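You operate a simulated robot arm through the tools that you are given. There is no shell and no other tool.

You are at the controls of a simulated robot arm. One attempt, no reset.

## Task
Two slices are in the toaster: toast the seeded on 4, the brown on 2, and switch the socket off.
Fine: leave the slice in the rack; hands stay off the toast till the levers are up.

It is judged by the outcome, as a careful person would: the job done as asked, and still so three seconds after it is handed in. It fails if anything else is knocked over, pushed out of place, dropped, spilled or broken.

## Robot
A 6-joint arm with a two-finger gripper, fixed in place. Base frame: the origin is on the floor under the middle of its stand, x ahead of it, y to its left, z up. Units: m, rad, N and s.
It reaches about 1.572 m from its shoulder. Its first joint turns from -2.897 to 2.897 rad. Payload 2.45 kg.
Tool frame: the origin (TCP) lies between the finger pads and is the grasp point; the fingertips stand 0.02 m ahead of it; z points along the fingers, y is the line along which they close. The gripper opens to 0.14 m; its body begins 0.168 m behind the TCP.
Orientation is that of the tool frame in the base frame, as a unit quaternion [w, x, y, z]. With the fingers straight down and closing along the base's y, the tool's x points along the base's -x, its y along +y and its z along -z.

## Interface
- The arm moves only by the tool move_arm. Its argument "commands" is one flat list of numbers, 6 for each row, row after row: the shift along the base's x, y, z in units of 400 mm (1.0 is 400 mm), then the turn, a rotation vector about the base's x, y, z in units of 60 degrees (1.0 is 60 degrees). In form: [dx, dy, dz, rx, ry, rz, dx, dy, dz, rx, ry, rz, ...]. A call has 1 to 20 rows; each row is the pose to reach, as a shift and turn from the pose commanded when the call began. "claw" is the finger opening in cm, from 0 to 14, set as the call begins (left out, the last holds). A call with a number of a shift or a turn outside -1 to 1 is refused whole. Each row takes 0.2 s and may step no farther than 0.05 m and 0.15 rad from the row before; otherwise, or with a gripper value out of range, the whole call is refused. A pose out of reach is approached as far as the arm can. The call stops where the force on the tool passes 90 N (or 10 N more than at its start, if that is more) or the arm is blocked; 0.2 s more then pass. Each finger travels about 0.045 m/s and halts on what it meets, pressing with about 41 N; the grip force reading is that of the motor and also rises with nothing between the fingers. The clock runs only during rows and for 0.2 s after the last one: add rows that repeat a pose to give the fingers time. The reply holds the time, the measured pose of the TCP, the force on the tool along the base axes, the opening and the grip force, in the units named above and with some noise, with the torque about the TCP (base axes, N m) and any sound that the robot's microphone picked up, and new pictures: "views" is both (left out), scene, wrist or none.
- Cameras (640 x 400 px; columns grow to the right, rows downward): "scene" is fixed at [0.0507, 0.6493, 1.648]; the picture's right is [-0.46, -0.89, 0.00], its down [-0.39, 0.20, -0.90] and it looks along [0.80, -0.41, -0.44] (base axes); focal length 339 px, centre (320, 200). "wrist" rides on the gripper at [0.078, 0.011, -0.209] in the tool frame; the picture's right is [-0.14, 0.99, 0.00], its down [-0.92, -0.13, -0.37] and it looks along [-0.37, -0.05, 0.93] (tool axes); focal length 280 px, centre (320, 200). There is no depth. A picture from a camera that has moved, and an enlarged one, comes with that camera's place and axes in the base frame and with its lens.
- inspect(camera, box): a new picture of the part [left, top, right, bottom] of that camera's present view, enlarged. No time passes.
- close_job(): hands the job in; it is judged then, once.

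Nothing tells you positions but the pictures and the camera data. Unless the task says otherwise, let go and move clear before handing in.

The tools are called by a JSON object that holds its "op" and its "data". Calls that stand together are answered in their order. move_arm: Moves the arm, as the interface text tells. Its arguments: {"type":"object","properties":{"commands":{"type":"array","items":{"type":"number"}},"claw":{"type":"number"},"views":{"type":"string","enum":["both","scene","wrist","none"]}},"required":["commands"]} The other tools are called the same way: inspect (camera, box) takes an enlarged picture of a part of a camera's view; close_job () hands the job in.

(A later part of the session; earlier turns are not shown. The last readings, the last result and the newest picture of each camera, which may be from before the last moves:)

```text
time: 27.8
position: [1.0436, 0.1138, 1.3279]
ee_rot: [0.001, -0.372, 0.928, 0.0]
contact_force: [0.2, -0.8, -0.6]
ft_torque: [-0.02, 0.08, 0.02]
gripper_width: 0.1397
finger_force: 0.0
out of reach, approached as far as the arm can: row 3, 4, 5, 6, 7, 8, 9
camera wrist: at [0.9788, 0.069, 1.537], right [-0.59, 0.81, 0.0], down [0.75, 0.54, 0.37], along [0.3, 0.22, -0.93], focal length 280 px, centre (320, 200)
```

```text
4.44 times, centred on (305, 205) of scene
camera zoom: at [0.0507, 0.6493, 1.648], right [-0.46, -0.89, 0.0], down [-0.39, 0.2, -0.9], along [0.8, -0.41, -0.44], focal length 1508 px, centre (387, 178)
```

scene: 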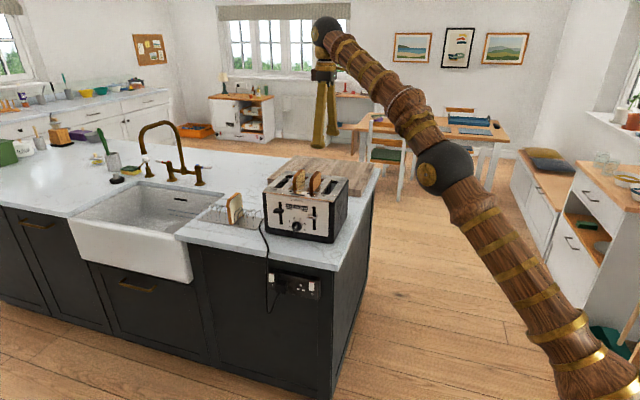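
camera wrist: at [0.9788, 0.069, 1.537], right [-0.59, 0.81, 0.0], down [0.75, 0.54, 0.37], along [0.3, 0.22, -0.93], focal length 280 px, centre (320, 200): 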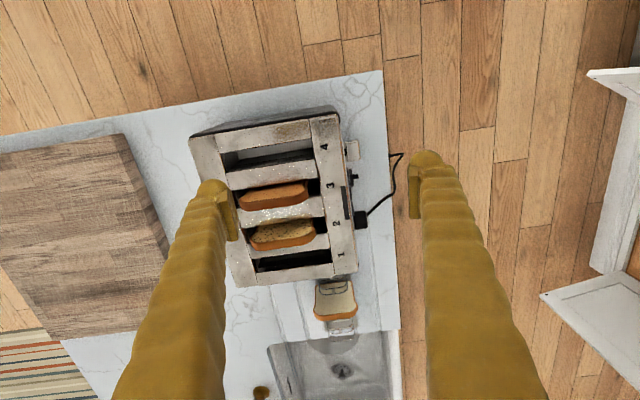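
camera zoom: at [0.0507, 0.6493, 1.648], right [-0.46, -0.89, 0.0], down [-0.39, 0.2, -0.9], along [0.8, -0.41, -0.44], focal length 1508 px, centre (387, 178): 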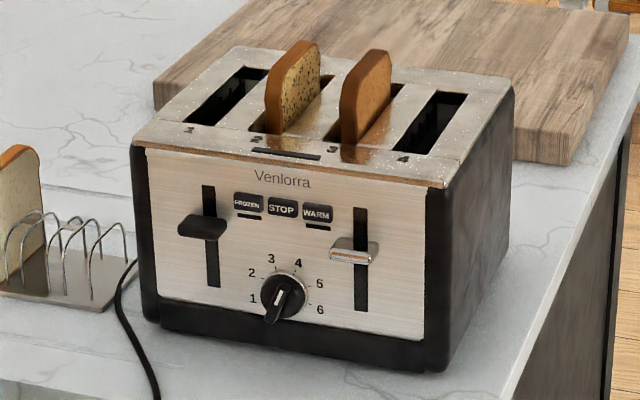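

The brown slice (slot 3) has its top centre near (1.14, 0.107, 1.167), sticks up about 5 cm, and is roughly 10 cm wide, so I can grip it by its front and back edges. I'll lean the gripper about 30° toward the arm to gain reach.

{"op": "move_arm", "data": {"commands": [0, 0, 0, 0.069, -0.0723, 0, 0, 0, 0, 0.138, -0.1446, 0, 0, 0, 0, 0.207, -0.2169, 0, 0, 0, 0, 0.276, -0.2892, 0, 0, 0, 0, 0.345, -0.3615, 0, 0, 0, 0, 0.345, -0.3615, 0], "claw": 14, "views": "wrist"}}

```text
time: 29.2
position: [1.0448, 0.1133, 1.3299]
ee_rot: [0.242, -0.359, 0.896, 0.096]
contact_force: [0.5, 0.2, -0.4]
ft_torque: [-0.01, -0.01, 0.0]
gripper_width: 0.14
finger_force: 0.1
camera wrist: at [0.9124, 0.003, 1.472], right [-0.6, 0.8, 0.07], down [0.53, 0.33, 0.78], along [0.6, 0.5, -0.62], focal length 280 px, centre (320, 200)
```

wrist: 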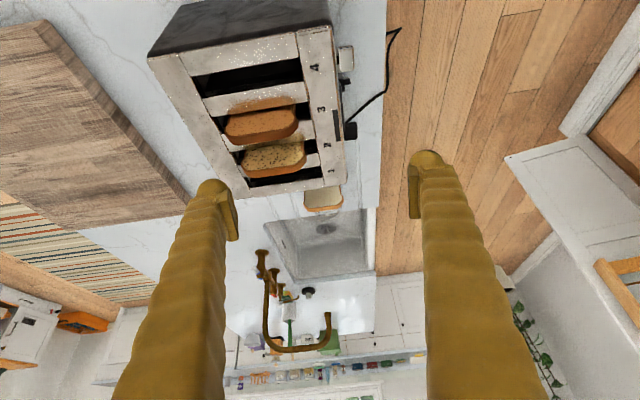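

The lean worked and the pose is at about (1.045, 0.113, 1.33). I'll move to a hover just right of and above the brown slice, with the fingers straddling it front and back.

{"op": "move_arm", "data": {"commands": [0.037, -0.0255, -0.03, 0, 0, 0, 0.074, -0.051, -0.09, 0, 0, 0, 0.111, -0.0765, -0.16, 0, 0, 0, 0.148, -0.102, -0.2375, 0, 0, 0, 0.148, -0.102, -0.2375, 0, 0, 0], "claw": 14, "views": "both"}}

{"op": "inspect", "data": {"camera": "wrist", "box": [200, 20, 440, 220]}}

{"op": "inspect", "data": {"camera": "scene", "box": [240, 130, 380, 250]}}

```text
time: 30.4
position: [1.1033, 0.0719, 1.2371]
ee_rot: [0.24, -0.36, 0.896, 0.096]
contact_force: [-0.3, 0.6, -0.2]
ft_torque: [0.0, 0.0, 0.0]
gripper_width: 0.1401
finger_force: 0.1
camera wrist: at [0.9711, -0.0378, 1.3785], right [-0.6, 0.8, 0.07], down [0.53, 0.33, 0.78], along [0.6, 0.5, -0.62], focal length 280 px, centre (320, 200)
```

scene: 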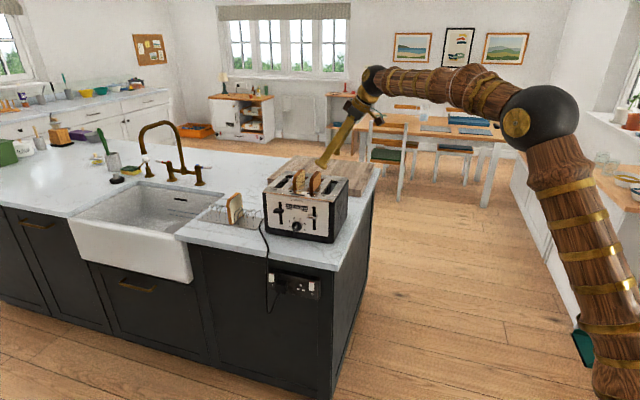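
wrist: 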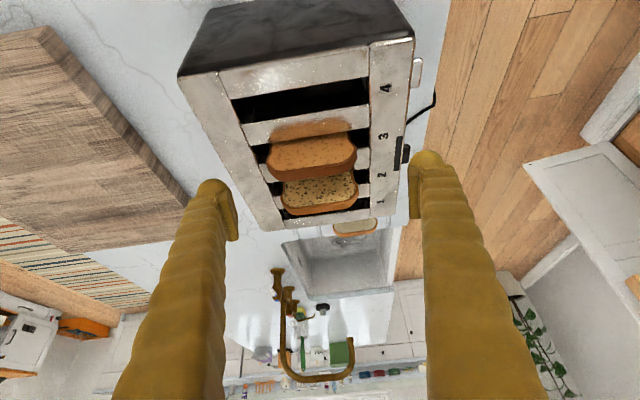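

```text
2.00 times, centred on (320, 120) of wrist
camera zoom: at [0.9711, -0.0378, 1.3785], right [-0.6, 0.8, 0.07], down [0.53, 0.33, 0.78], along [0.6, 0.5, -0.62], focal length 561 px, centre (320, 360)
```

zoom: 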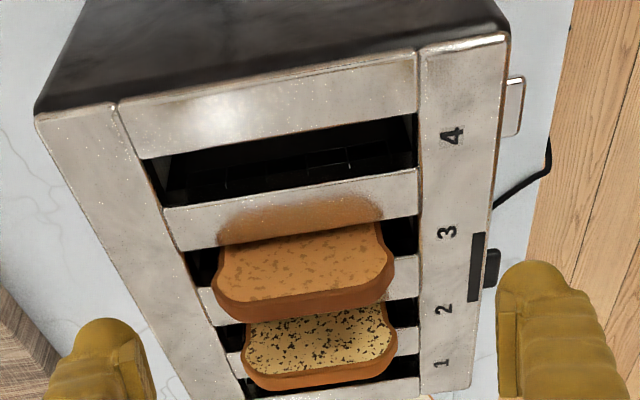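

```text
3.33 times, centred on (310, 190) of scene
camera zoom: at [0.0507, 0.6493, 1.648], right [-0.46, -0.89, 0.0], down [-0.39, 0.2, -0.9], along [0.8, -0.41, -0.44], focal length 1131 px, centre (353, 233)
```

zoom: 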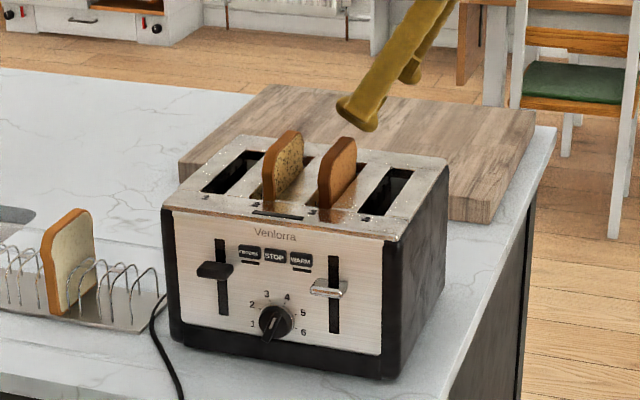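

I'm hovering just right of the brown slice with the fingers clear. I'll take closer looks to pin down the slice's height and position.

{"op": "inspect", "data": {"camera": "wrist", "box": [260, 100, 380, 220]}}

{"op": "inspect", "data": {"camera": "scene", "box": [285, 160, 345, 215]}}

```text
3.33 times, centred on (320, 160) of wrist
camera zoom: at [0.9711, -0.0378, 1.3785], right [-0.6, 0.8, 0.07], down [0.53, 0.33, 0.78], along [0.6, 0.5, -0.62], focal length 935 px, centre (320, 333)
```

zoom: 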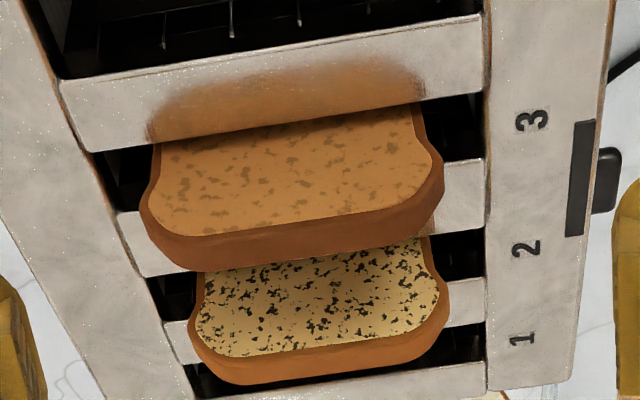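

```text
7.27 times, centred on (315, 188) of scene
camera zoom: at [0.0507, 0.6493, 1.648], right [-0.46, -0.89, 0.0], down [-0.39, 0.2, -0.9], along [0.8, -0.41, -0.44], focal length 2467 px, centre (356, 291)
```

zoom: 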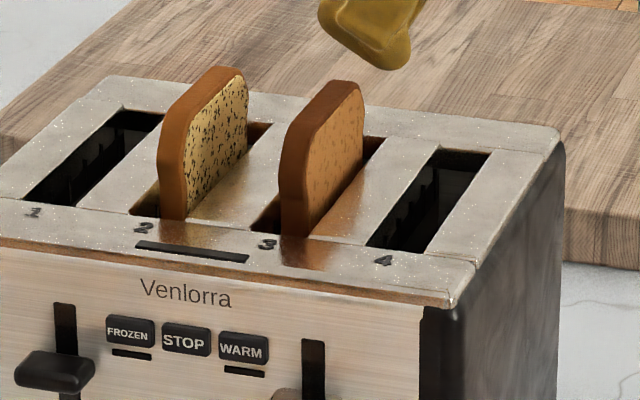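

The slice's top is near z = 1.165 and the toaster's top near 1.116, with the slice spanning about 10 cm front-to-back, centred near (1.143, 0.103). I'll descend along the tool axis so the fingers sit in front of and behind it, just above the toaster.

{"op": "move_arm", "data": {"commands": [0.0247, 0.0197, -0.0557, 0, 0, 0, 0.0494, 0.0394, -0.1114, 0, 0, 0, 0.0741, 0.059, -0.167, 0, 0, 0, 0.0987, 0.0787, -0.2227, 0, 0, 0, 0.0987, 0.0787, -0.2227, 0, 0, 0], "claw": 14, "views": "both"}}

{"op": "inspect", "data": {"camera": "scene", "box": [270, 130, 360, 220]}}

{"op": "inspect", "data": {"camera": "wrist", "box": [180, 60, 460, 280]}}

```text
time: 31.6
position: [1.1441, 0.1033, 1.1468]
ee_rot: [0.24, -0.36, 0.897, 0.096]
contact_force: [0.2, 0.5, 0.1]
ft_torque: [0.0, 0.02, -0.02]
gripper_width: 0.1401
finger_force: 0.0
camera wrist: at [1.0123, -0.0054, 1.289], right [-0.6, 0.8, 0.07], down [0.53, 0.33, 0.78], along [0.6, 0.5, -0.62], focal length 280 px, centre (320, 200)
```

scene: 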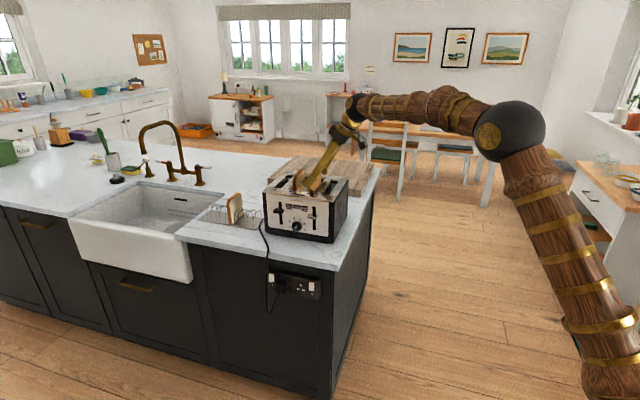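
wrist: 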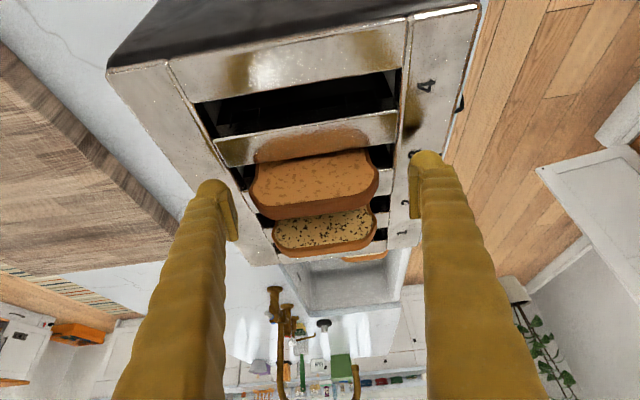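

```text
4.44 times, centred on (315, 175) of scene
camera zoom: at [0.0507, 0.6493, 1.648], right [-0.46, -0.89, 0.0], down [-0.39, 0.2, -0.9], along [0.8, -0.41, -0.44], focal length 1508 px, centre (342, 311)
```

zoom: 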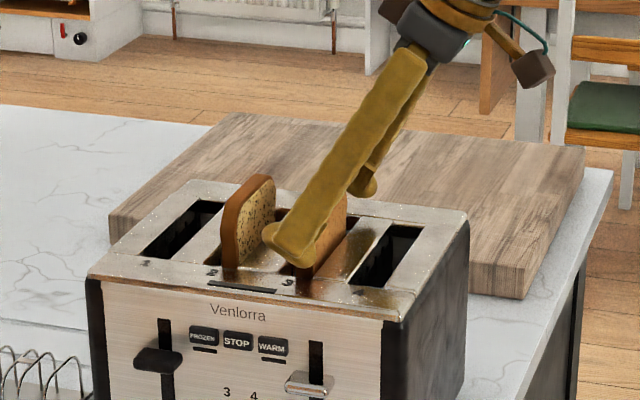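

```text
1.82 times, centred on (320, 170) of wrist
camera zoom: at [1.0123, -0.0054, 1.289], right [-0.6, 0.8, 0.07], down [0.53, 0.33, 0.78], along [0.6, 0.5, -0.62], focal length 510 px, centre (320, 254)
```

zoom: 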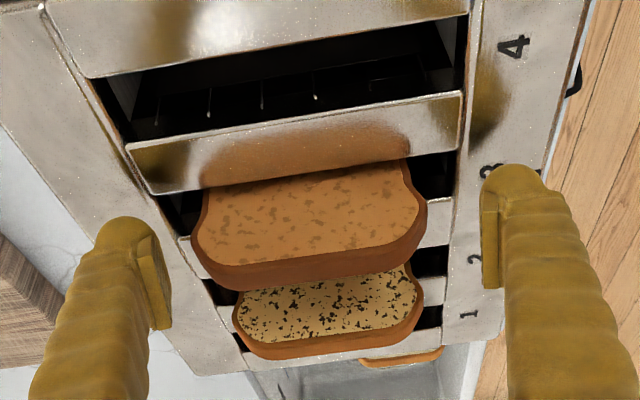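

The fingers straddle the slice, which sits about 5 mm towards the back of centre. I'll shift to centre it and close gently on its edges.

{"op": "move_arm", "data": {"commands": [0.0078, -0.0081, 0, 0, 0, 0, 0.0078, -0.0081, 0, 0, 0, 0], "claw": 14, "views": "none"}}

{"op": "move_arm", "data": {"commands": [0, 0, 0, 0, 0, 0, 0, 0, 0, 0, 0, 0, 0, 0, 0, 0, 0, 0, 0, 0, 0, 0, 0, 0, 0, 0, 0, 0, 0, 0], "claw": 8.5, "views": "both"}}

{"op": "inspect", "data": {"camera": "wrist", "box": [180, 60, 460, 280]}}

```text
time: 32.2
position: [1.1464, 0.1026, 1.1472]
ee_rot: [0.24, -0.36, 0.897, 0.096]
contact_force: [0.7, -0.4, -0.6]
ft_torque: [-0.04, 0.02, 0.01]
gripper_width: 0.14
finger_force: 0.2
```

```text
time: 33.4
position: [1.1469, 0.1016, 1.1462]
ee_rot: [0.241, -0.361, 0.896, 0.096]
contact_force: [-0.4, -0.1, 0.3]
ft_torque: [-0.03, -0.06, -0.01]
gripper_width: 0.1081
finger_force: 41.5
camera wrist: at [1.0139, -0.0087, 1.2894], right [-0.6, 0.8, 0.07], down [0.53, 0.33, 0.78], along [0.6, 0.5, -0.62], focal length 280 px, centre (320, 200)
```

scene: 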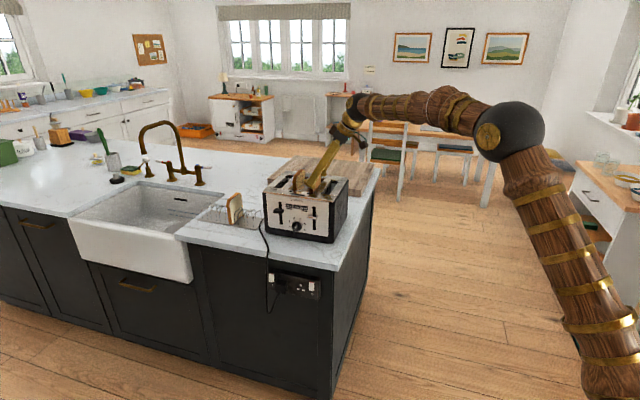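
wrist: 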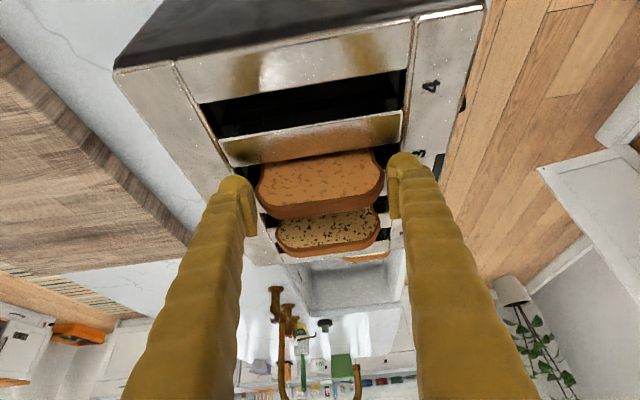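

```text
1.82 times, centred on (320, 170) of wrist
camera zoom: at [1.0139, -0.0087, 1.2894], right [-0.6, 0.8, 0.07], down [0.53, 0.33, 0.78], along [0.6, 0.5, -0.62], focal length 510 px, centre (320, 254)
```

zoom: 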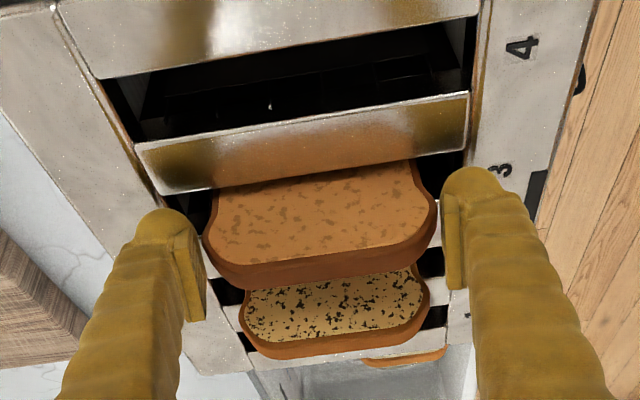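

The gripper reads 10.8 cm with full grip force, so it has the slice. Lifting straight up about 8 cm.

{"op": "move_arm", "data": {"commands": [0, 0, 0.04, 0, 0, 0, 0, 0, 0.08, 0, 0, 0, 0, 0, 0.12, 0, 0, 0, 0, 0, 0.16, 0, 0, 0, 0, 0, 0.2, 0, 0, 0], "views": "both"}}

{"op": "inspect", "data": {"camera": "scene", "box": [260, 130, 360, 220]}}

{"op": "inspect", "data": {"camera": "wrist", "box": [180, 40, 460, 260]}}

```text
time: 34.6
position: [1.148, 0.1015, 1.2259]
ee_rot: [0.24, -0.361, 0.896, 0.097]
contact_force: [-0.5, -0.2, -0.9]
ft_torque: [0.04, -0.01, 0.01]
gripper_width: 0.1084
finger_force: 41.5
camera wrist: at [1.0153, -0.0091, 1.3691], right [-0.6, 0.8, 0.07], down [0.53, 0.33, 0.78], along [0.6, 0.5, -0.62], focal length 280 px, centre (320, 200)
```

scene: 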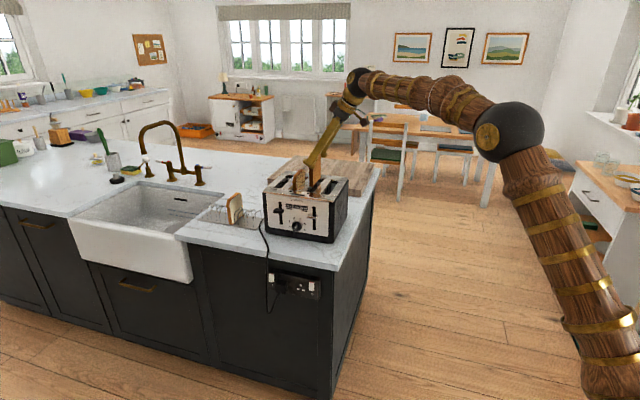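
wrist: 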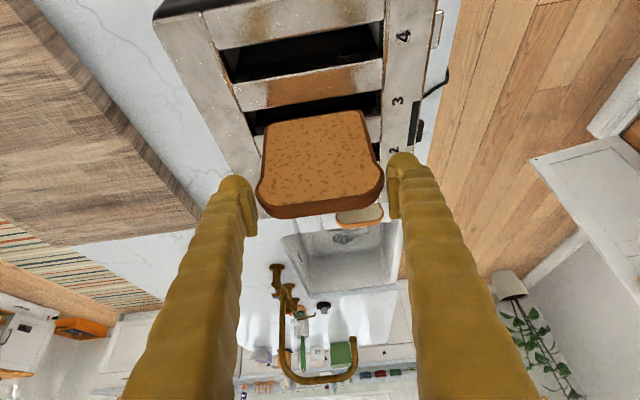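

```text
4.44 times, centred on (310, 175) of scene
camera zoom: at [0.0507, 0.6493, 1.648], right [-0.46, -0.89, 0.0], down [-0.39, 0.2, -0.9], along [0.8, -0.41, -0.44], focal length 1508 px, centre (364, 311)
```

zoom: 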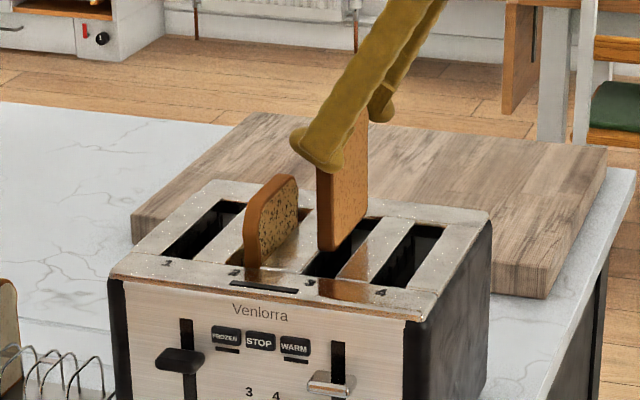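

```text
1.82 times, centred on (320, 150) of wrist
camera zoom: at [1.0153, -0.0091, 1.3691], right [-0.6, 0.8, 0.07], down [0.53, 0.33, 0.78], along [0.6, 0.5, -0.62], focal length 510 px, centre (320, 291)
```

zoom: 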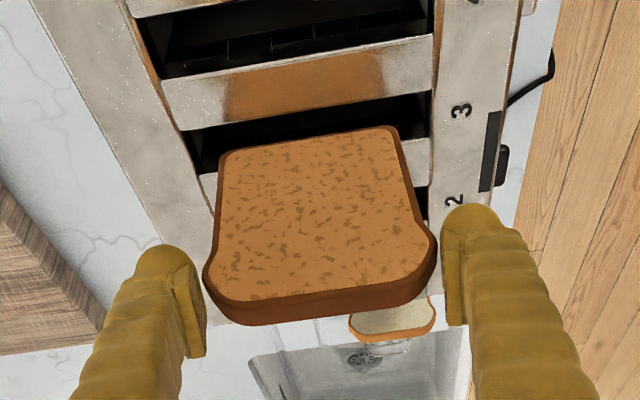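

The brown slice is up and clear of the slot. Slots 3 and 4 are about 62 mm apart, so I'll shift it that far toward slot 4 and check the alignment before lowering.

{"op": "move_arm", "data": {"commands": [-0.0279, -0.0269, 0.005, 0, 0, 0, -0.0558, -0.0539, 0.005, 0, 0, 0, -0.0836, -0.0808, 0.005, 0, 0, 0, -0.1115, -0.1077, 0, 0, 0, 0, -0.1115, -0.1077, 0, 0, 0, 0], "views": "both"}}

{"op": "inspect", "data": {"camera": "scene", "box": [270, 140, 350, 215]}}

{"op": "inspect", "data": {"camera": "wrist", "box": [200, 40, 440, 230]}}

```text
time: 35.8
position: [1.1019, 0.0585, 1.2262]
ee_rot: [0.24, -0.36, 0.896, 0.096]
contact_force: [-0.3, 0.0, -0.1]
ft_torque: [0.0, 0.05, 0.01]
gripper_width: 0.1085
finger_force: 40.9
camera wrist: at [0.9695, -0.0518, 1.3682], right [-0.6, 0.8, 0.07], down [0.53, 0.33, 0.78], along [0.6, 0.5, -0.62], focal length 280 px, centre (320, 200)
```

scene: 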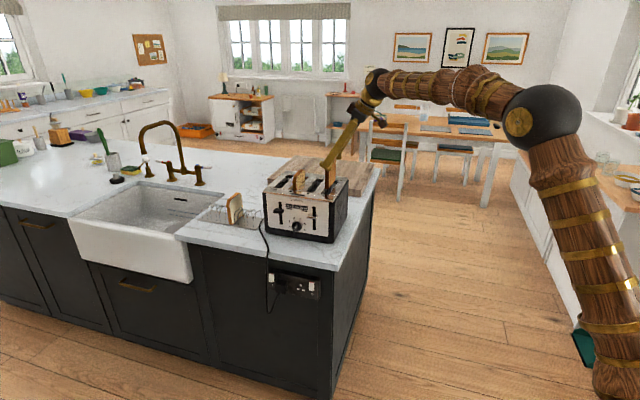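
wrist: 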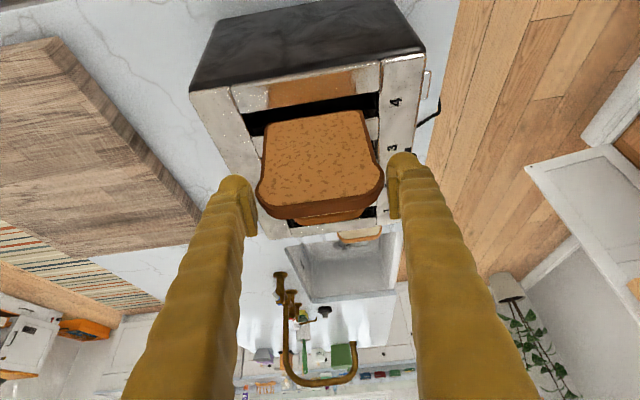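

```text
5.33 times, centred on (310, 178) of scene
camera zoom: at [0.0507, 0.6493, 1.648], right [-0.46, -0.89, 0.0], down [-0.39, 0.2, -0.9], along [0.8, -0.41, -0.44], focal length 1809 px, centre (373, 320)
```

zoom: 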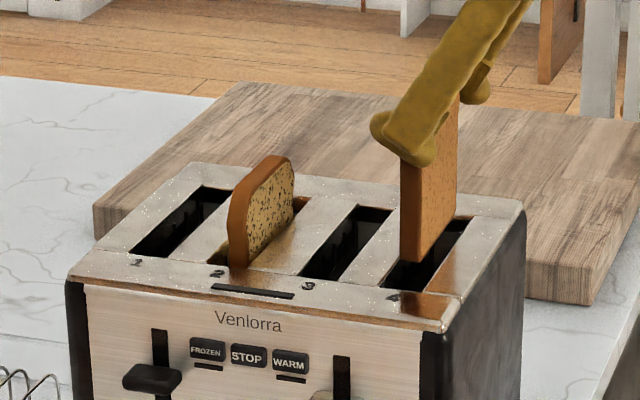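

```text
2.11 times, centred on (320, 135) of wrist
camera zoom: at [0.9695, -0.0518, 1.3682], right [-0.6, 0.8, 0.07], down [0.53, 0.33, 0.78], along [0.6, 0.5, -0.62], focal length 590 px, centre (320, 337)
```

zoom: 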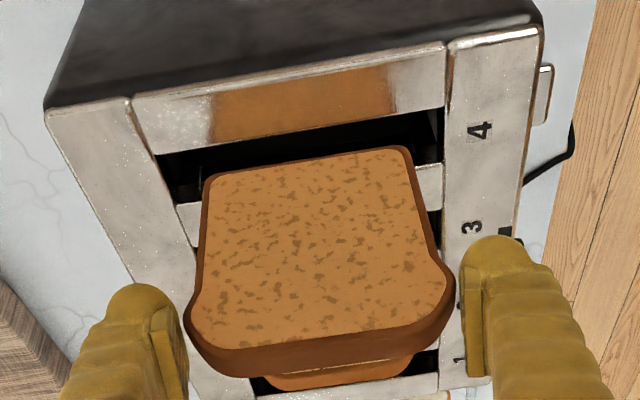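

The slice hangs just above slot 4. I'll zoom in tightly to compare its bottom edge with the slot edges before lowering.

{"op": "inspect", "data": {"camera": "scene", "box": [320, 165, 350, 202]}}

{"op": "inspect", "data": {"camera": "wrist", "box": [240, 70, 390, 150]}}

```text
10.81 times, centred on (335, 184) of scene
camera zoom: at [0.0507, 0.6493, 1.648], right [-0.46, -0.89, 0.0], down [-0.39, 0.2, -0.9], along [0.8, -0.41, -0.44], focal length 3668 px, centre (158, 378)
```

zoom: 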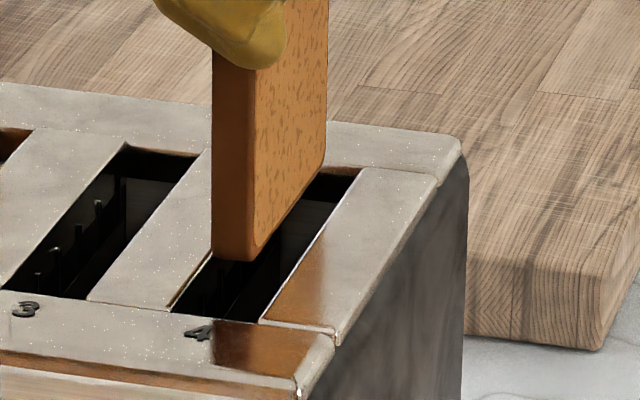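

```text
4.27 times, centred on (315, 110) of wrist
camera zoom: at [0.9695, -0.0518, 1.3682], right [-0.6, 0.8, 0.07], down [0.53, 0.33, 0.78], along [0.6, 0.5, -0.62], focal length 1196 px, centre (341, 584)
```

zoom: 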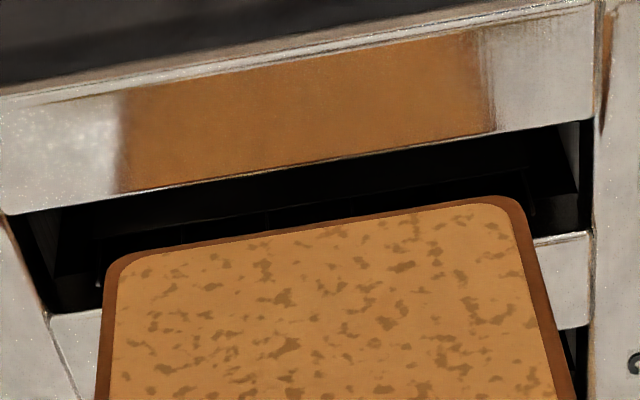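

The slice is centred over slot 4 with about 8 mm of room on each side. Lowering it most of the way.

{"op": "move_arm", "data": {"commands": [0, 0, -0.03, 0, 0, 0, 0, 0, -0.06, 0, 0, 0, 0, 0, -0.09, 0, 0, 0, 0, 0, -0.12, 0, 0, 0, 0, 0, -0.15, 0, 0, 0], "views": "scene"}}

{"op": "inspect", "data": {"camera": "scene", "box": [270, 150, 350, 215]}}

```text
time: 37.0
position: [1.1016, 0.0582, 1.1658]
ee_rot: [0.241, -0.36, 0.896, 0.097]
contact_force: [0.0, 0.5, -1.0]
ft_torque: [0.0, 0.03, 0.02]
gripper_width: 0.1079
finger_force: 41.4
```

scene: 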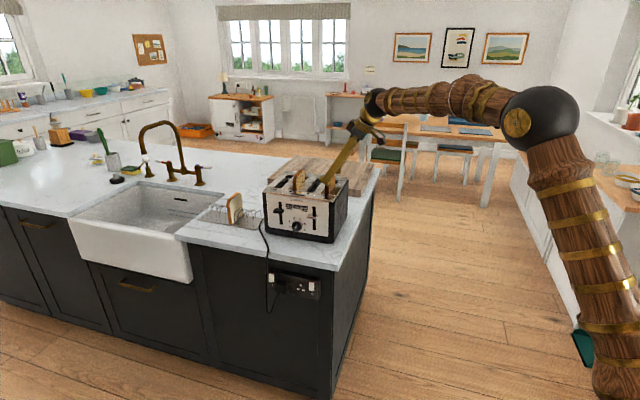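

```text
6.15 times, centred on (310, 182) of scene
camera zoom: at [0.0507, 0.6493, 1.648], right [-0.46, -0.89, 0.0], down [-0.39, 0.2, -0.9], along [0.8, -0.41, -0.44], focal length 2088 px, centre (382, 308)
```

zoom: 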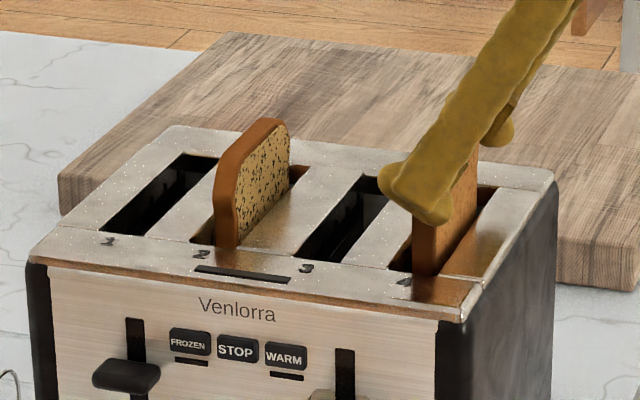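

The slice slid into slot 4 with no contact. Lowering the last 18 mm slowly.

{"op": "move_arm", "data": {"commands": [0, 0, -0.012, 0, 0, 0, 0, 0, -0.024, 0, 0, 0, 0, 0, -0.035, 0, 0, 0, 0, 0, -0.045, 0, 0, 0], "views": "wrist"}}

{"op": "inspect", "data": {"camera": "scene", "box": [270, 150, 350, 215]}}

```text
time: 38.0
position: [1.1007, 0.0558, 1.1479]
ee_rot: [0.24, -0.361, 0.896, 0.097]
contact_force: [0.3, 0.1, -1.1]
ft_torque: [0.0, -0.01, 0.01]
gripper_width: 0.108
finger_force: 40.8
camera wrist: at [0.9696, -0.0531, 1.2903], right [-0.6, 0.8, 0.07], down [0.53, 0.33, 0.78], along [0.6, 0.5, -0.62], focal length 280 px, centre (320, 200)
```

wrist: 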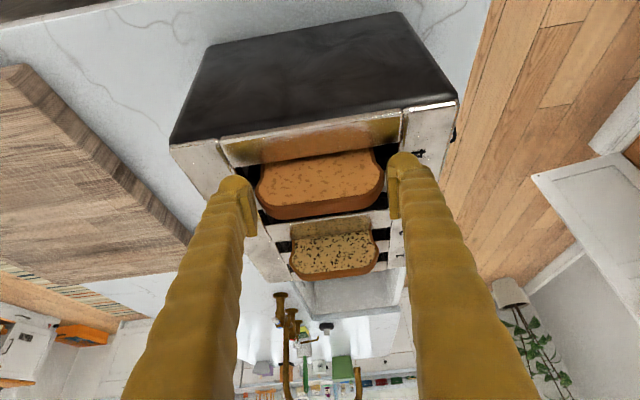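

```text
6.15 times, centred on (310, 182) of scene
camera zoom: at [0.0507, 0.6493, 1.648], right [-0.46, -0.89, 0.0], down [-0.39, 0.2, -0.9], along [0.8, -0.41, -0.44], focal length 2088 px, centre (382, 308)
```

zoom: 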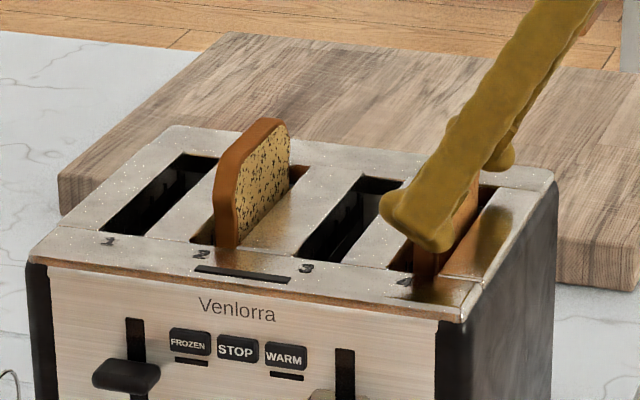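

The slice is back at its original height, now in slot 4, with no contact on the tool. Opening the fingers to let it settle.

{"op": "move_arm", "data": {"commands": [0, 0, 0, 0, 0, 0, 0, 0, 0, 0, 0, 0, 0, 0, 0, 0, 0, 0, 0, 0, 0, 0, 0, 0, 0, 0, 0, 0, 0, 0], "claw": 14, "views": "wrist"}}

{"op": "inspect", "data": {"camera": "wrist", "box": [180, 80, 460, 300]}}

```text
time: 39.2
position: [1.102, 0.0574, 1.1483]
ee_rot: [0.24, -0.36, 0.896, 0.097]
contact_force: [-0.2, 0.5, -0.4]
ft_torque: [-0.03, -0.05, 0.02]
gripper_width: 0.14
finger_force: 0.1
camera wrist: at [0.9697, -0.0531, 1.2904], right [-0.6, 0.8, 0.07], down [0.53, 0.33, 0.78], along [0.6, 0.5, -0.62], focal length 280 px, centre (320, 200)
```

wrist: 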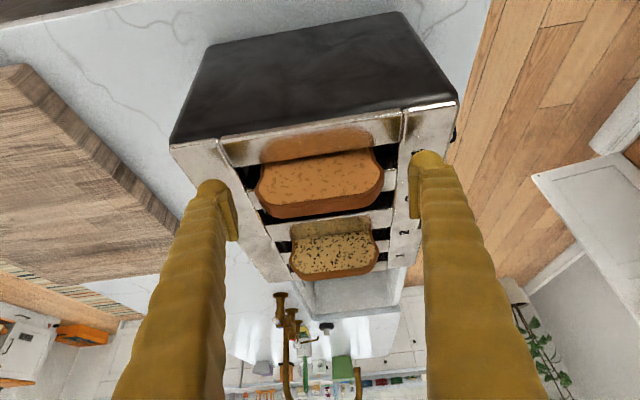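

```text
1.82 times, centred on (320, 190) of wrist
camera zoom: at [0.9697, -0.0531, 1.2904], right [-0.6, 0.8, 0.07], down [0.53, 0.33, 0.78], along [0.6, 0.5, -0.62], focal length 510 px, centre (320, 218)
```

zoom: 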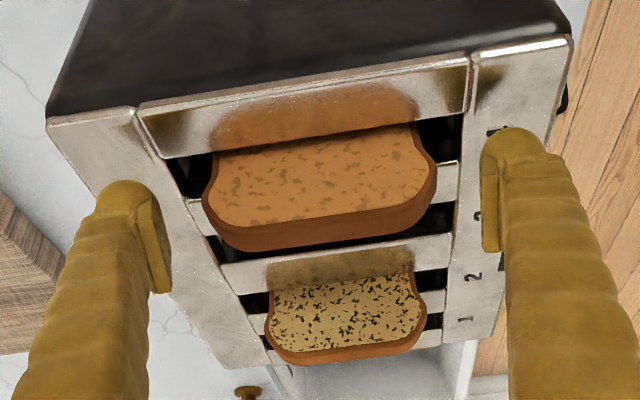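

The slice is free and standing in slot 4. I'll back out along the tool axis and check it.

{"op": "move_arm", "data": {"commands": [-0.0228, -0.0216, 0.054, 0, 0, 0, -0.0456, -0.0433, 0.1079, 0, 0, 0, -0.0684, -0.0649, 0.1619, 0, 0, 0, -0.0912, -0.0865, 0.2158, 0, 0, 0, -0.1, -0.09, 0.33, 0, 0, 0], "views": "both"}}

{"op": "inspect", "data": {"camera": "scene", "box": [255, 160, 355, 250]}}

{"op": "inspect", "data": {"camera": "wrist", "box": [180, 30, 460, 250]}}

```text
time: 40.4
position: [1.062, 0.0219, 1.2812]
ee_rot: [0.24, -0.359, 0.897, 0.096]
contact_force: [0.2, -0.2, -0.9]
ft_torque: [0.0, 0.0, 0.0]
gripper_width: 0.1399
finger_force: 0.0
camera wrist: at [0.9295, -0.0871, 1.4239], right [-0.6, 0.8, 0.07], down [0.53, 0.33, 0.78], along [0.6, 0.5, -0.62], focal length 280 px, centre (320, 200)
```

scene: 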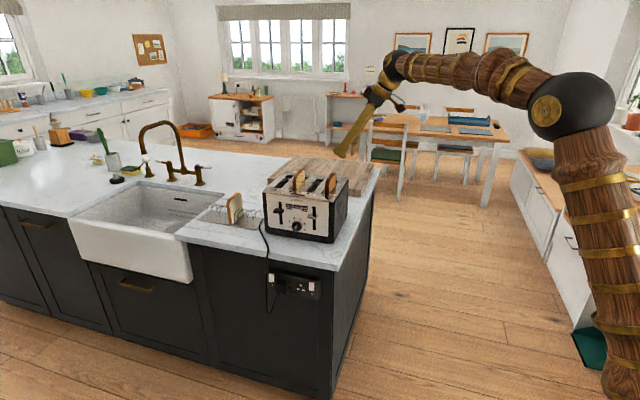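
wrist: 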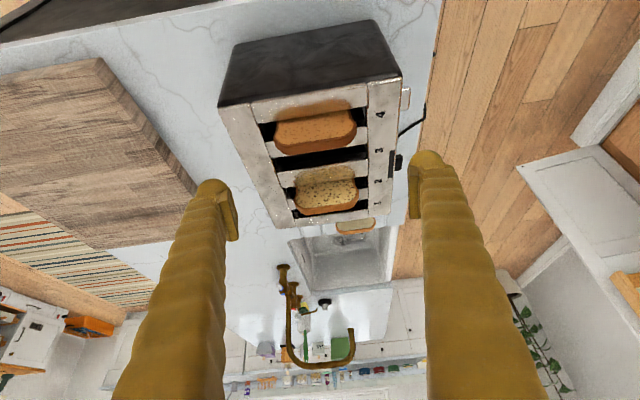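

```text
4.44 times, centred on (305, 205) of scene
camera zoom: at [0.0507, 0.6493, 1.648], right [-0.46, -0.89, 0.0], down [-0.39, 0.2, -0.9], along [0.8, -0.41, -0.44], focal length 1508 px, centre (387, 178)
```

zoom: 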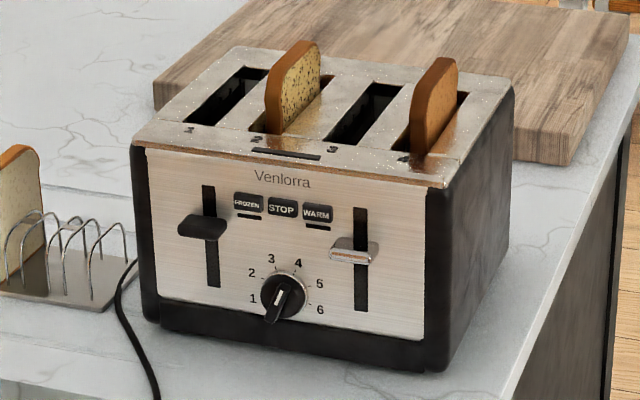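

```text
1.82 times, centred on (320, 140) of wrist
camera zoom: at [0.9295, -0.0871, 1.4239], right [-0.6, 0.8, 0.07], down [0.53, 0.33, 0.78], along [0.6, 0.5, -0.62], focal length 510 px, centre (320, 309)
```

zoom: 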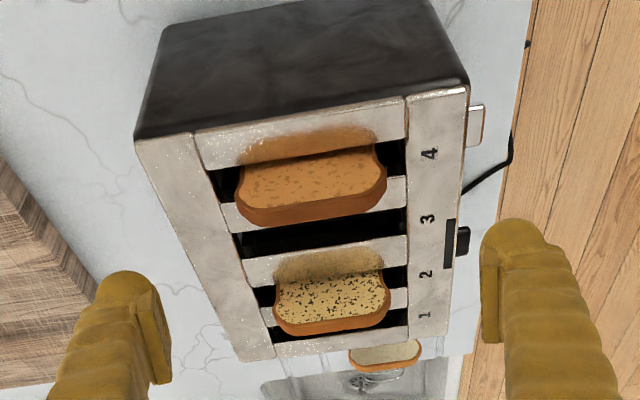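

The brown slice now stands in slot 4, the seeded one in slot 2, and the dial reads 4. Next I'll close the fingers and swing round to the front, tilted 30°, to press the black lever for the seeded slice.

{"op": "move_arm", "data": {"commands": [-0.0413, 0.0556, 0.0313, -0.0688, 0.0016, 0.0843, -0.0825, 0.1113, 0.0625, -0.1376, 0.0032, 0.1686, -0.1238, 0.1669, 0.0938, -0.2064, 0.0048, 0.2529, -0.165, 0.2225, 0.125, -0.2752, 0.0064, 0.3373, -0.2063, 0.2781, 0.125, -0.3439, 0.008, 0.4216, -0.2475, 0.3338, 0.125, -0.4127, 0.0096, 0.5059, -0.2888, 0.3894, 0.125, -0.4815, 0.0112, 0.5902, -0.33, 0.445, 0.125, -0.5503, 0.0128, 0.6745], "claw": 0, "views": "none"}}

{"op": "move_arm", "data": {"commands": [0.052, 0.0397, -0.0344, -0.0688, 0.0016, 0.0843, 0.1041, 0.0794, -0.0688, -0.1376, 0.0032, 0.1686, 0.1561, 0.1191, -0.1031, -0.2064, 0.0048, 0.2529, 0.2081, 0.1588, -0.1375, -0.2752, 0.0064, 0.3373, 0.2602, 0.1984, -0.1719, -0.3439, 0.008, 0.4216, 0.3122, 0.2381, -0.2063, -0.4127, 0.0096, 0.5059, 0.3642, 0.2778, -0.2406, -0.4815, 0.0112, 0.5902, 0.4163, 0.3175, -0.275, -0.5503, 0.0128, 0.6745], "views": "both"}}

```text
time: 42.2
position: [0.929, 0.1985, 1.3302]
ee_rot: [0.077, -0.696, 0.71, -0.079]
contact_force: [0.5, 0.4, -0.3]
ft_torque: [0.01, -0.01, 0.02]
gripper_width: 0.0
finger_force: 16.5
```

```text
time: 44.0
position: [1.0974, 0.3263, 1.2215]
ee_rot: [0.101, 0.888, -0.379, 0.238]
contact_force: [0.0, -0.4, 0.8]
ft_torque: [0.1, -0.01, 0.07]
gripper_width: 0.0003
finger_force: 29.0
camera wrist: at [1.0635, 0.3472, 1.4422], right [-0.8, -0.6, -0.07], down [-0.59, 0.8, -0.14], along [0.14, -0.07, -0.99], focal length 280 px, centre (320, 200)
```

scene: 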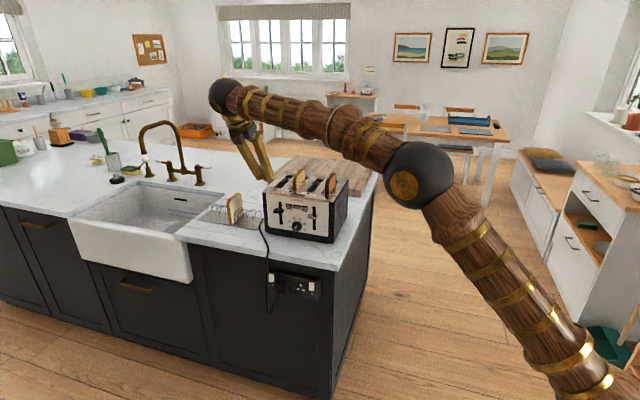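
wrist: 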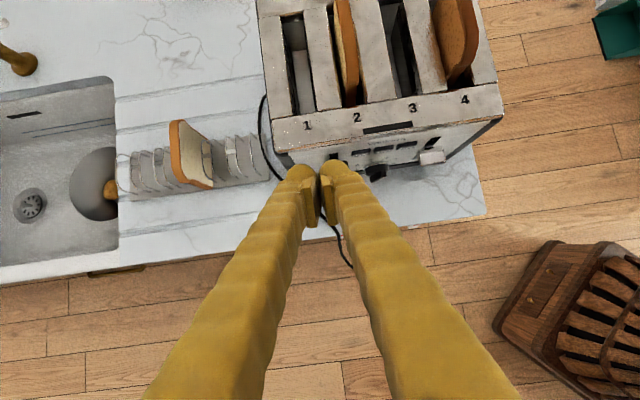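

The closed fingers are in front of the toaster's left half, tilted as planned. I'll lower to lever height with some stand-off and check.

{"op": "move_arm", "data": {"commands": [0, 0, -0.06, 0, 0, 0, 0, 0, -0.12, 0, 0, 0, 0, 0, -0.18, 0, 0, 0, 0, 0, -0.25, 0, 0, 0], "views": "both"}}

{"op": "inspect", "data": {"camera": "scene", "box": [240, 150, 360, 250]}}

{"op": "inspect", "data": {"camera": "wrist", "box": [220, 60, 480, 260]}}

```text
time: 45.0
position: [1.0959, 0.3276, 1.1204]
ee_rot: [0.103, 0.888, -0.379, 0.238]
contact_force: [-0.1, -0.4, -0.3]
ft_torque: [0.03, 0.02, 0.01]
gripper_width: 0.0
finger_force: 29.6
camera wrist: at [1.0629, 0.3471, 1.3412], right [-0.8, -0.6, -0.07], down [-0.59, 0.8, -0.14], along [0.14, -0.07, -0.99], focal length 280 px, centre (320, 200)
```

scene: 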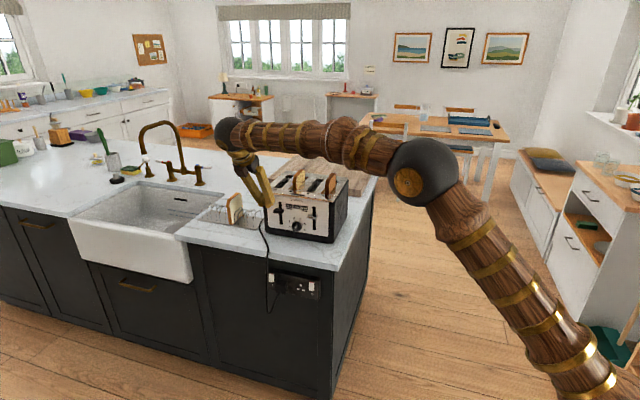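
wrist: 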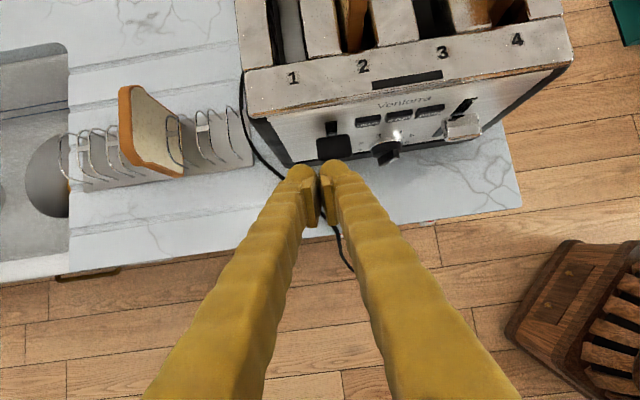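

```text
4.00 times, centred on (300, 200) of scene
camera zoom: at [0.0507, 0.6493, 1.648], right [-0.46, -0.89, 0.0], down [-0.39, 0.2, -0.9], along [0.8, -0.41, -0.44], focal length 1357 px, centre (400, 200)
```

zoom: 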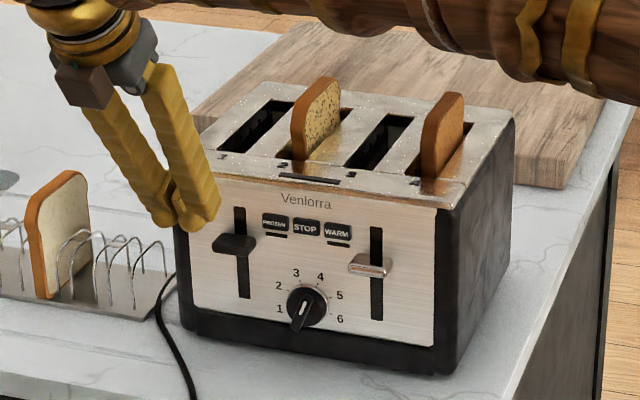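

```text
2.00 times, centred on (350, 160) of wrist
camera zoom: at [1.0629, 0.3471, 1.3412], right [-0.8, -0.6, -0.07], down [-0.59, 0.8, -0.14], along [0.14, -0.07, -0.99], focal length 561 px, centre (260, 280)
```

zoom: 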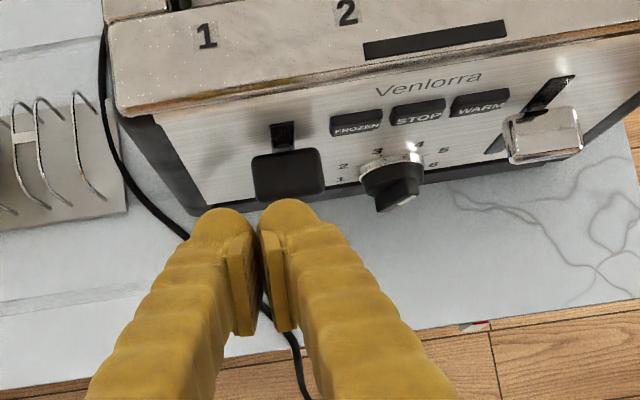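

The right fingertip lines up laterally with the black lever knob, near (1.126, 0.272, 1.05). I'll move in toward the panel so the tip is over the knob.

{"op": "move_arm", "data": {"commands": [0.026, -0.0275, 0, 0, 0, 0, 0.053, -0.0555, 0, 0, 0, 0, 0.0792, -0.0833, 0, 0, 0, 0], "views": "both"}}

{"op": "inspect", "data": {"camera": "wrist", "box": [220, 60, 480, 260]}}

{"op": "inspect", "data": {"camera": "scene", "box": [250, 170, 350, 250]}}

```text
time: 45.8
position: [1.1292, 0.2936, 1.1197]
ee_rot: [0.103, 0.888, -0.379, 0.238]
contact_force: [-0.7, -0.8, -0.4]
ft_torque: [-0.03, 0.03, 0.02]
gripper_width: 0.0002
finger_force: 29.3
camera wrist: at [1.0954, 0.3145, 1.3407], right [-0.8, -0.6, -0.07], down [-0.59, 0.8, -0.14], along [0.14, -0.07, -0.99], focal length 280 px, centre (320, 200)
```

scene: 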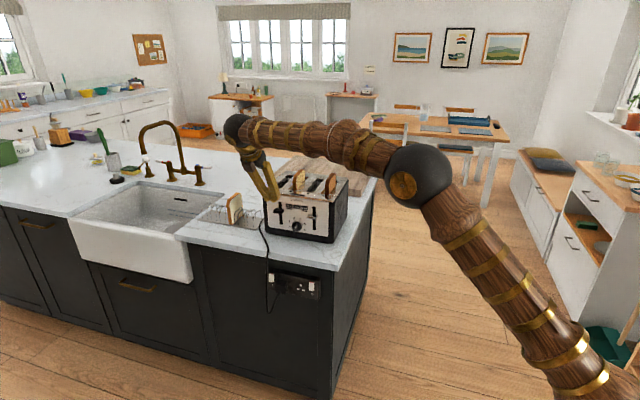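
wrist: 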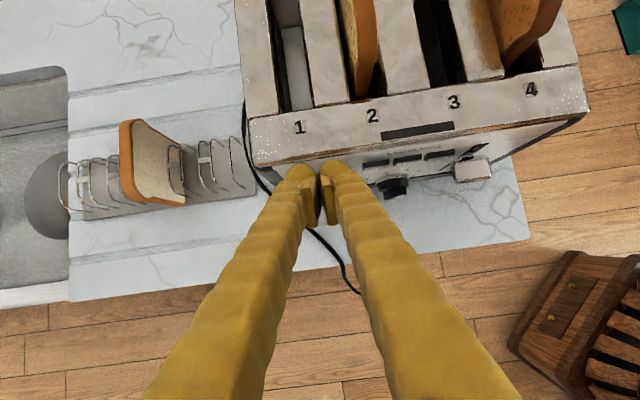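

```text
2.00 times, centred on (350, 160) of wrist
camera zoom: at [1.0954, 0.3145, 1.3407], right [-0.8, -0.6, -0.07], down [-0.59, 0.8, -0.14], along [0.14, -0.07, -0.99], focal length 561 px, centre (260, 280)
```

zoom: 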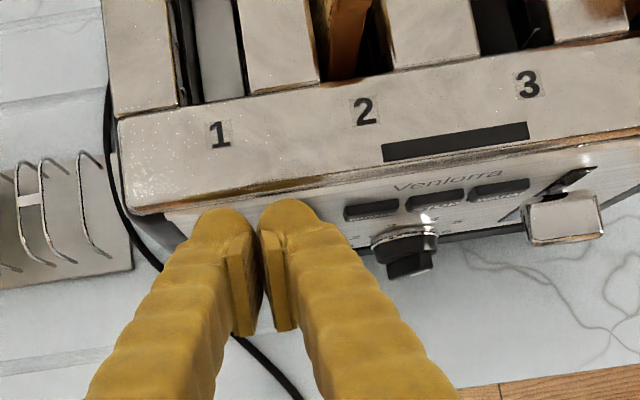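

```text
5.00 times, centred on (300, 210) of scene
camera zoom: at [0.0507, 0.6493, 1.648], right [-0.46, -0.89, 0.0], down [-0.39, 0.2, -0.9], along [0.8, -0.41, -0.44], focal length 1696 px, centre (420, 150)
```

zoom: 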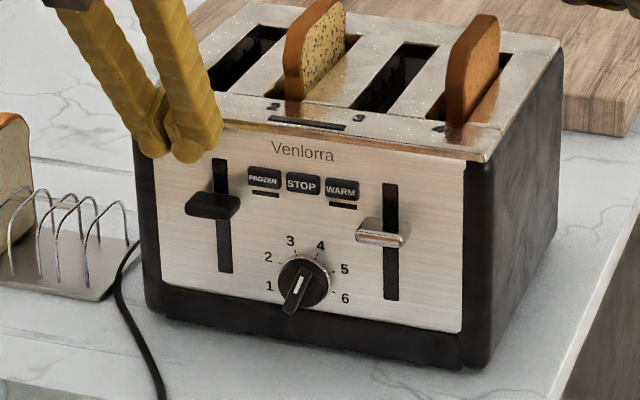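

The fingertip is directly above the black lever. I'll press down in small steps and watch the force.

{"op": "move_arm", "data": {"commands": [0, 0, -0.025, 0, 0, 0, 0, 0, -0.05, 0, 0, 0, 0, 0, -0.075, 0, 0, 0, 0, 0, -0.1, 0, 0, 0, 0, 0, -0.125, 0, 0, 0], "views": "scene"}}

{"op": "inspect", "data": {"camera": "scene", "box": [250, 170, 350, 250]}}

```text
time: 47.0
position: [1.1288, 0.2932, 1.0695]
ee_rot: [0.103, 0.888, -0.38, 0.238]
contact_force: [-0.7, 0.5, 1.6]
ft_torque: [-0.03, 0.01, 0.03]
gripper_width: 0.0002
finger_force: 29.5
```

scene: 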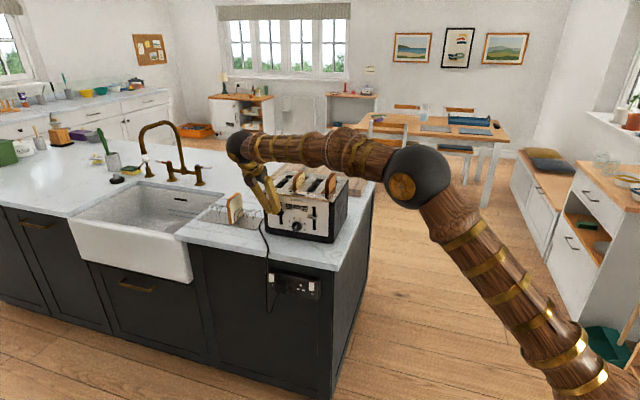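

```text
5.00 times, centred on (300, 210) of scene
camera zoom: at [0.0507, 0.6493, 1.648], right [-0.46, -0.89, 0.0], down [-0.39, 0.2, -0.9], along [0.8, -0.41, -0.44], focal length 1696 px, centre (420, 150)
```

zoom: 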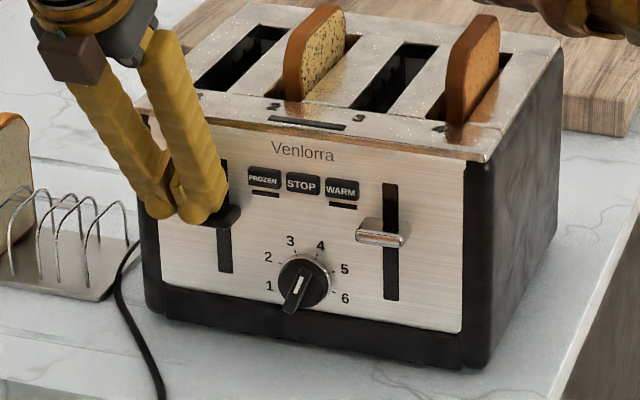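

Force is still only about 1.6 N, so I'll check whether the tip is on top of the knob or in front of it.

{"op": "inspect", "data": {"camera": "wrist", "box": [250, 100, 410, 230]}}

{"op": "inspect", "data": {"camera": "scene", "box": [265, 190, 310, 225]}}

```text
3.08 times, centred on (330, 165) of wrist
camera zoom: at [1.096, 0.3131, 1.2892], right [-0.8, -0.6, -0.07], down [-0.59, 0.8, -0.14], along [0.14, -0.07, -0.99], focal length 863 px, centre (289, 308)
```

zoom: 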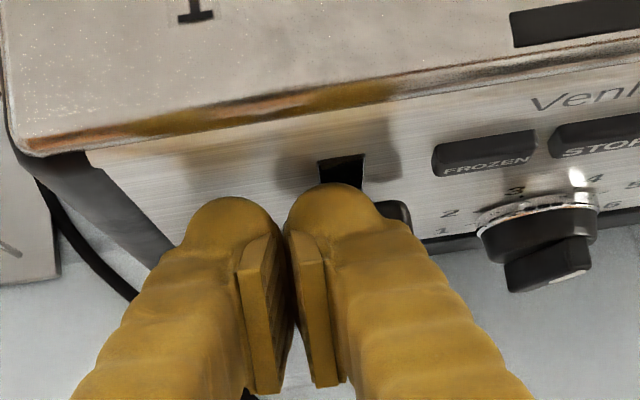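

```text
11.43 times, centred on (288, 208) of scene
camera zoom: at [0.0507, 0.6493, 1.648], right [-0.46, -0.89, 0.0], down [-0.39, 0.2, -0.9], along [0.8, -0.41, -0.44], focal length 3877 px, centre (691, 114)
```

zoom: 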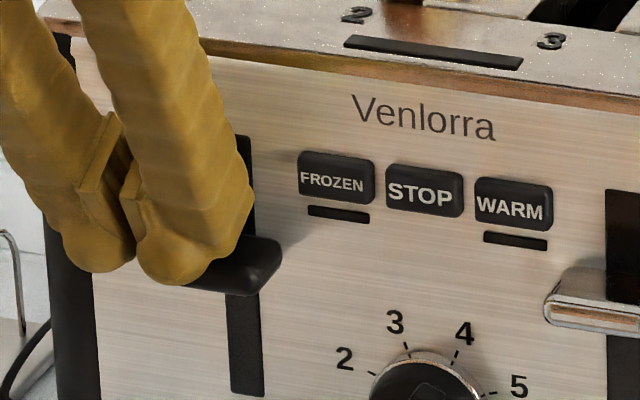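

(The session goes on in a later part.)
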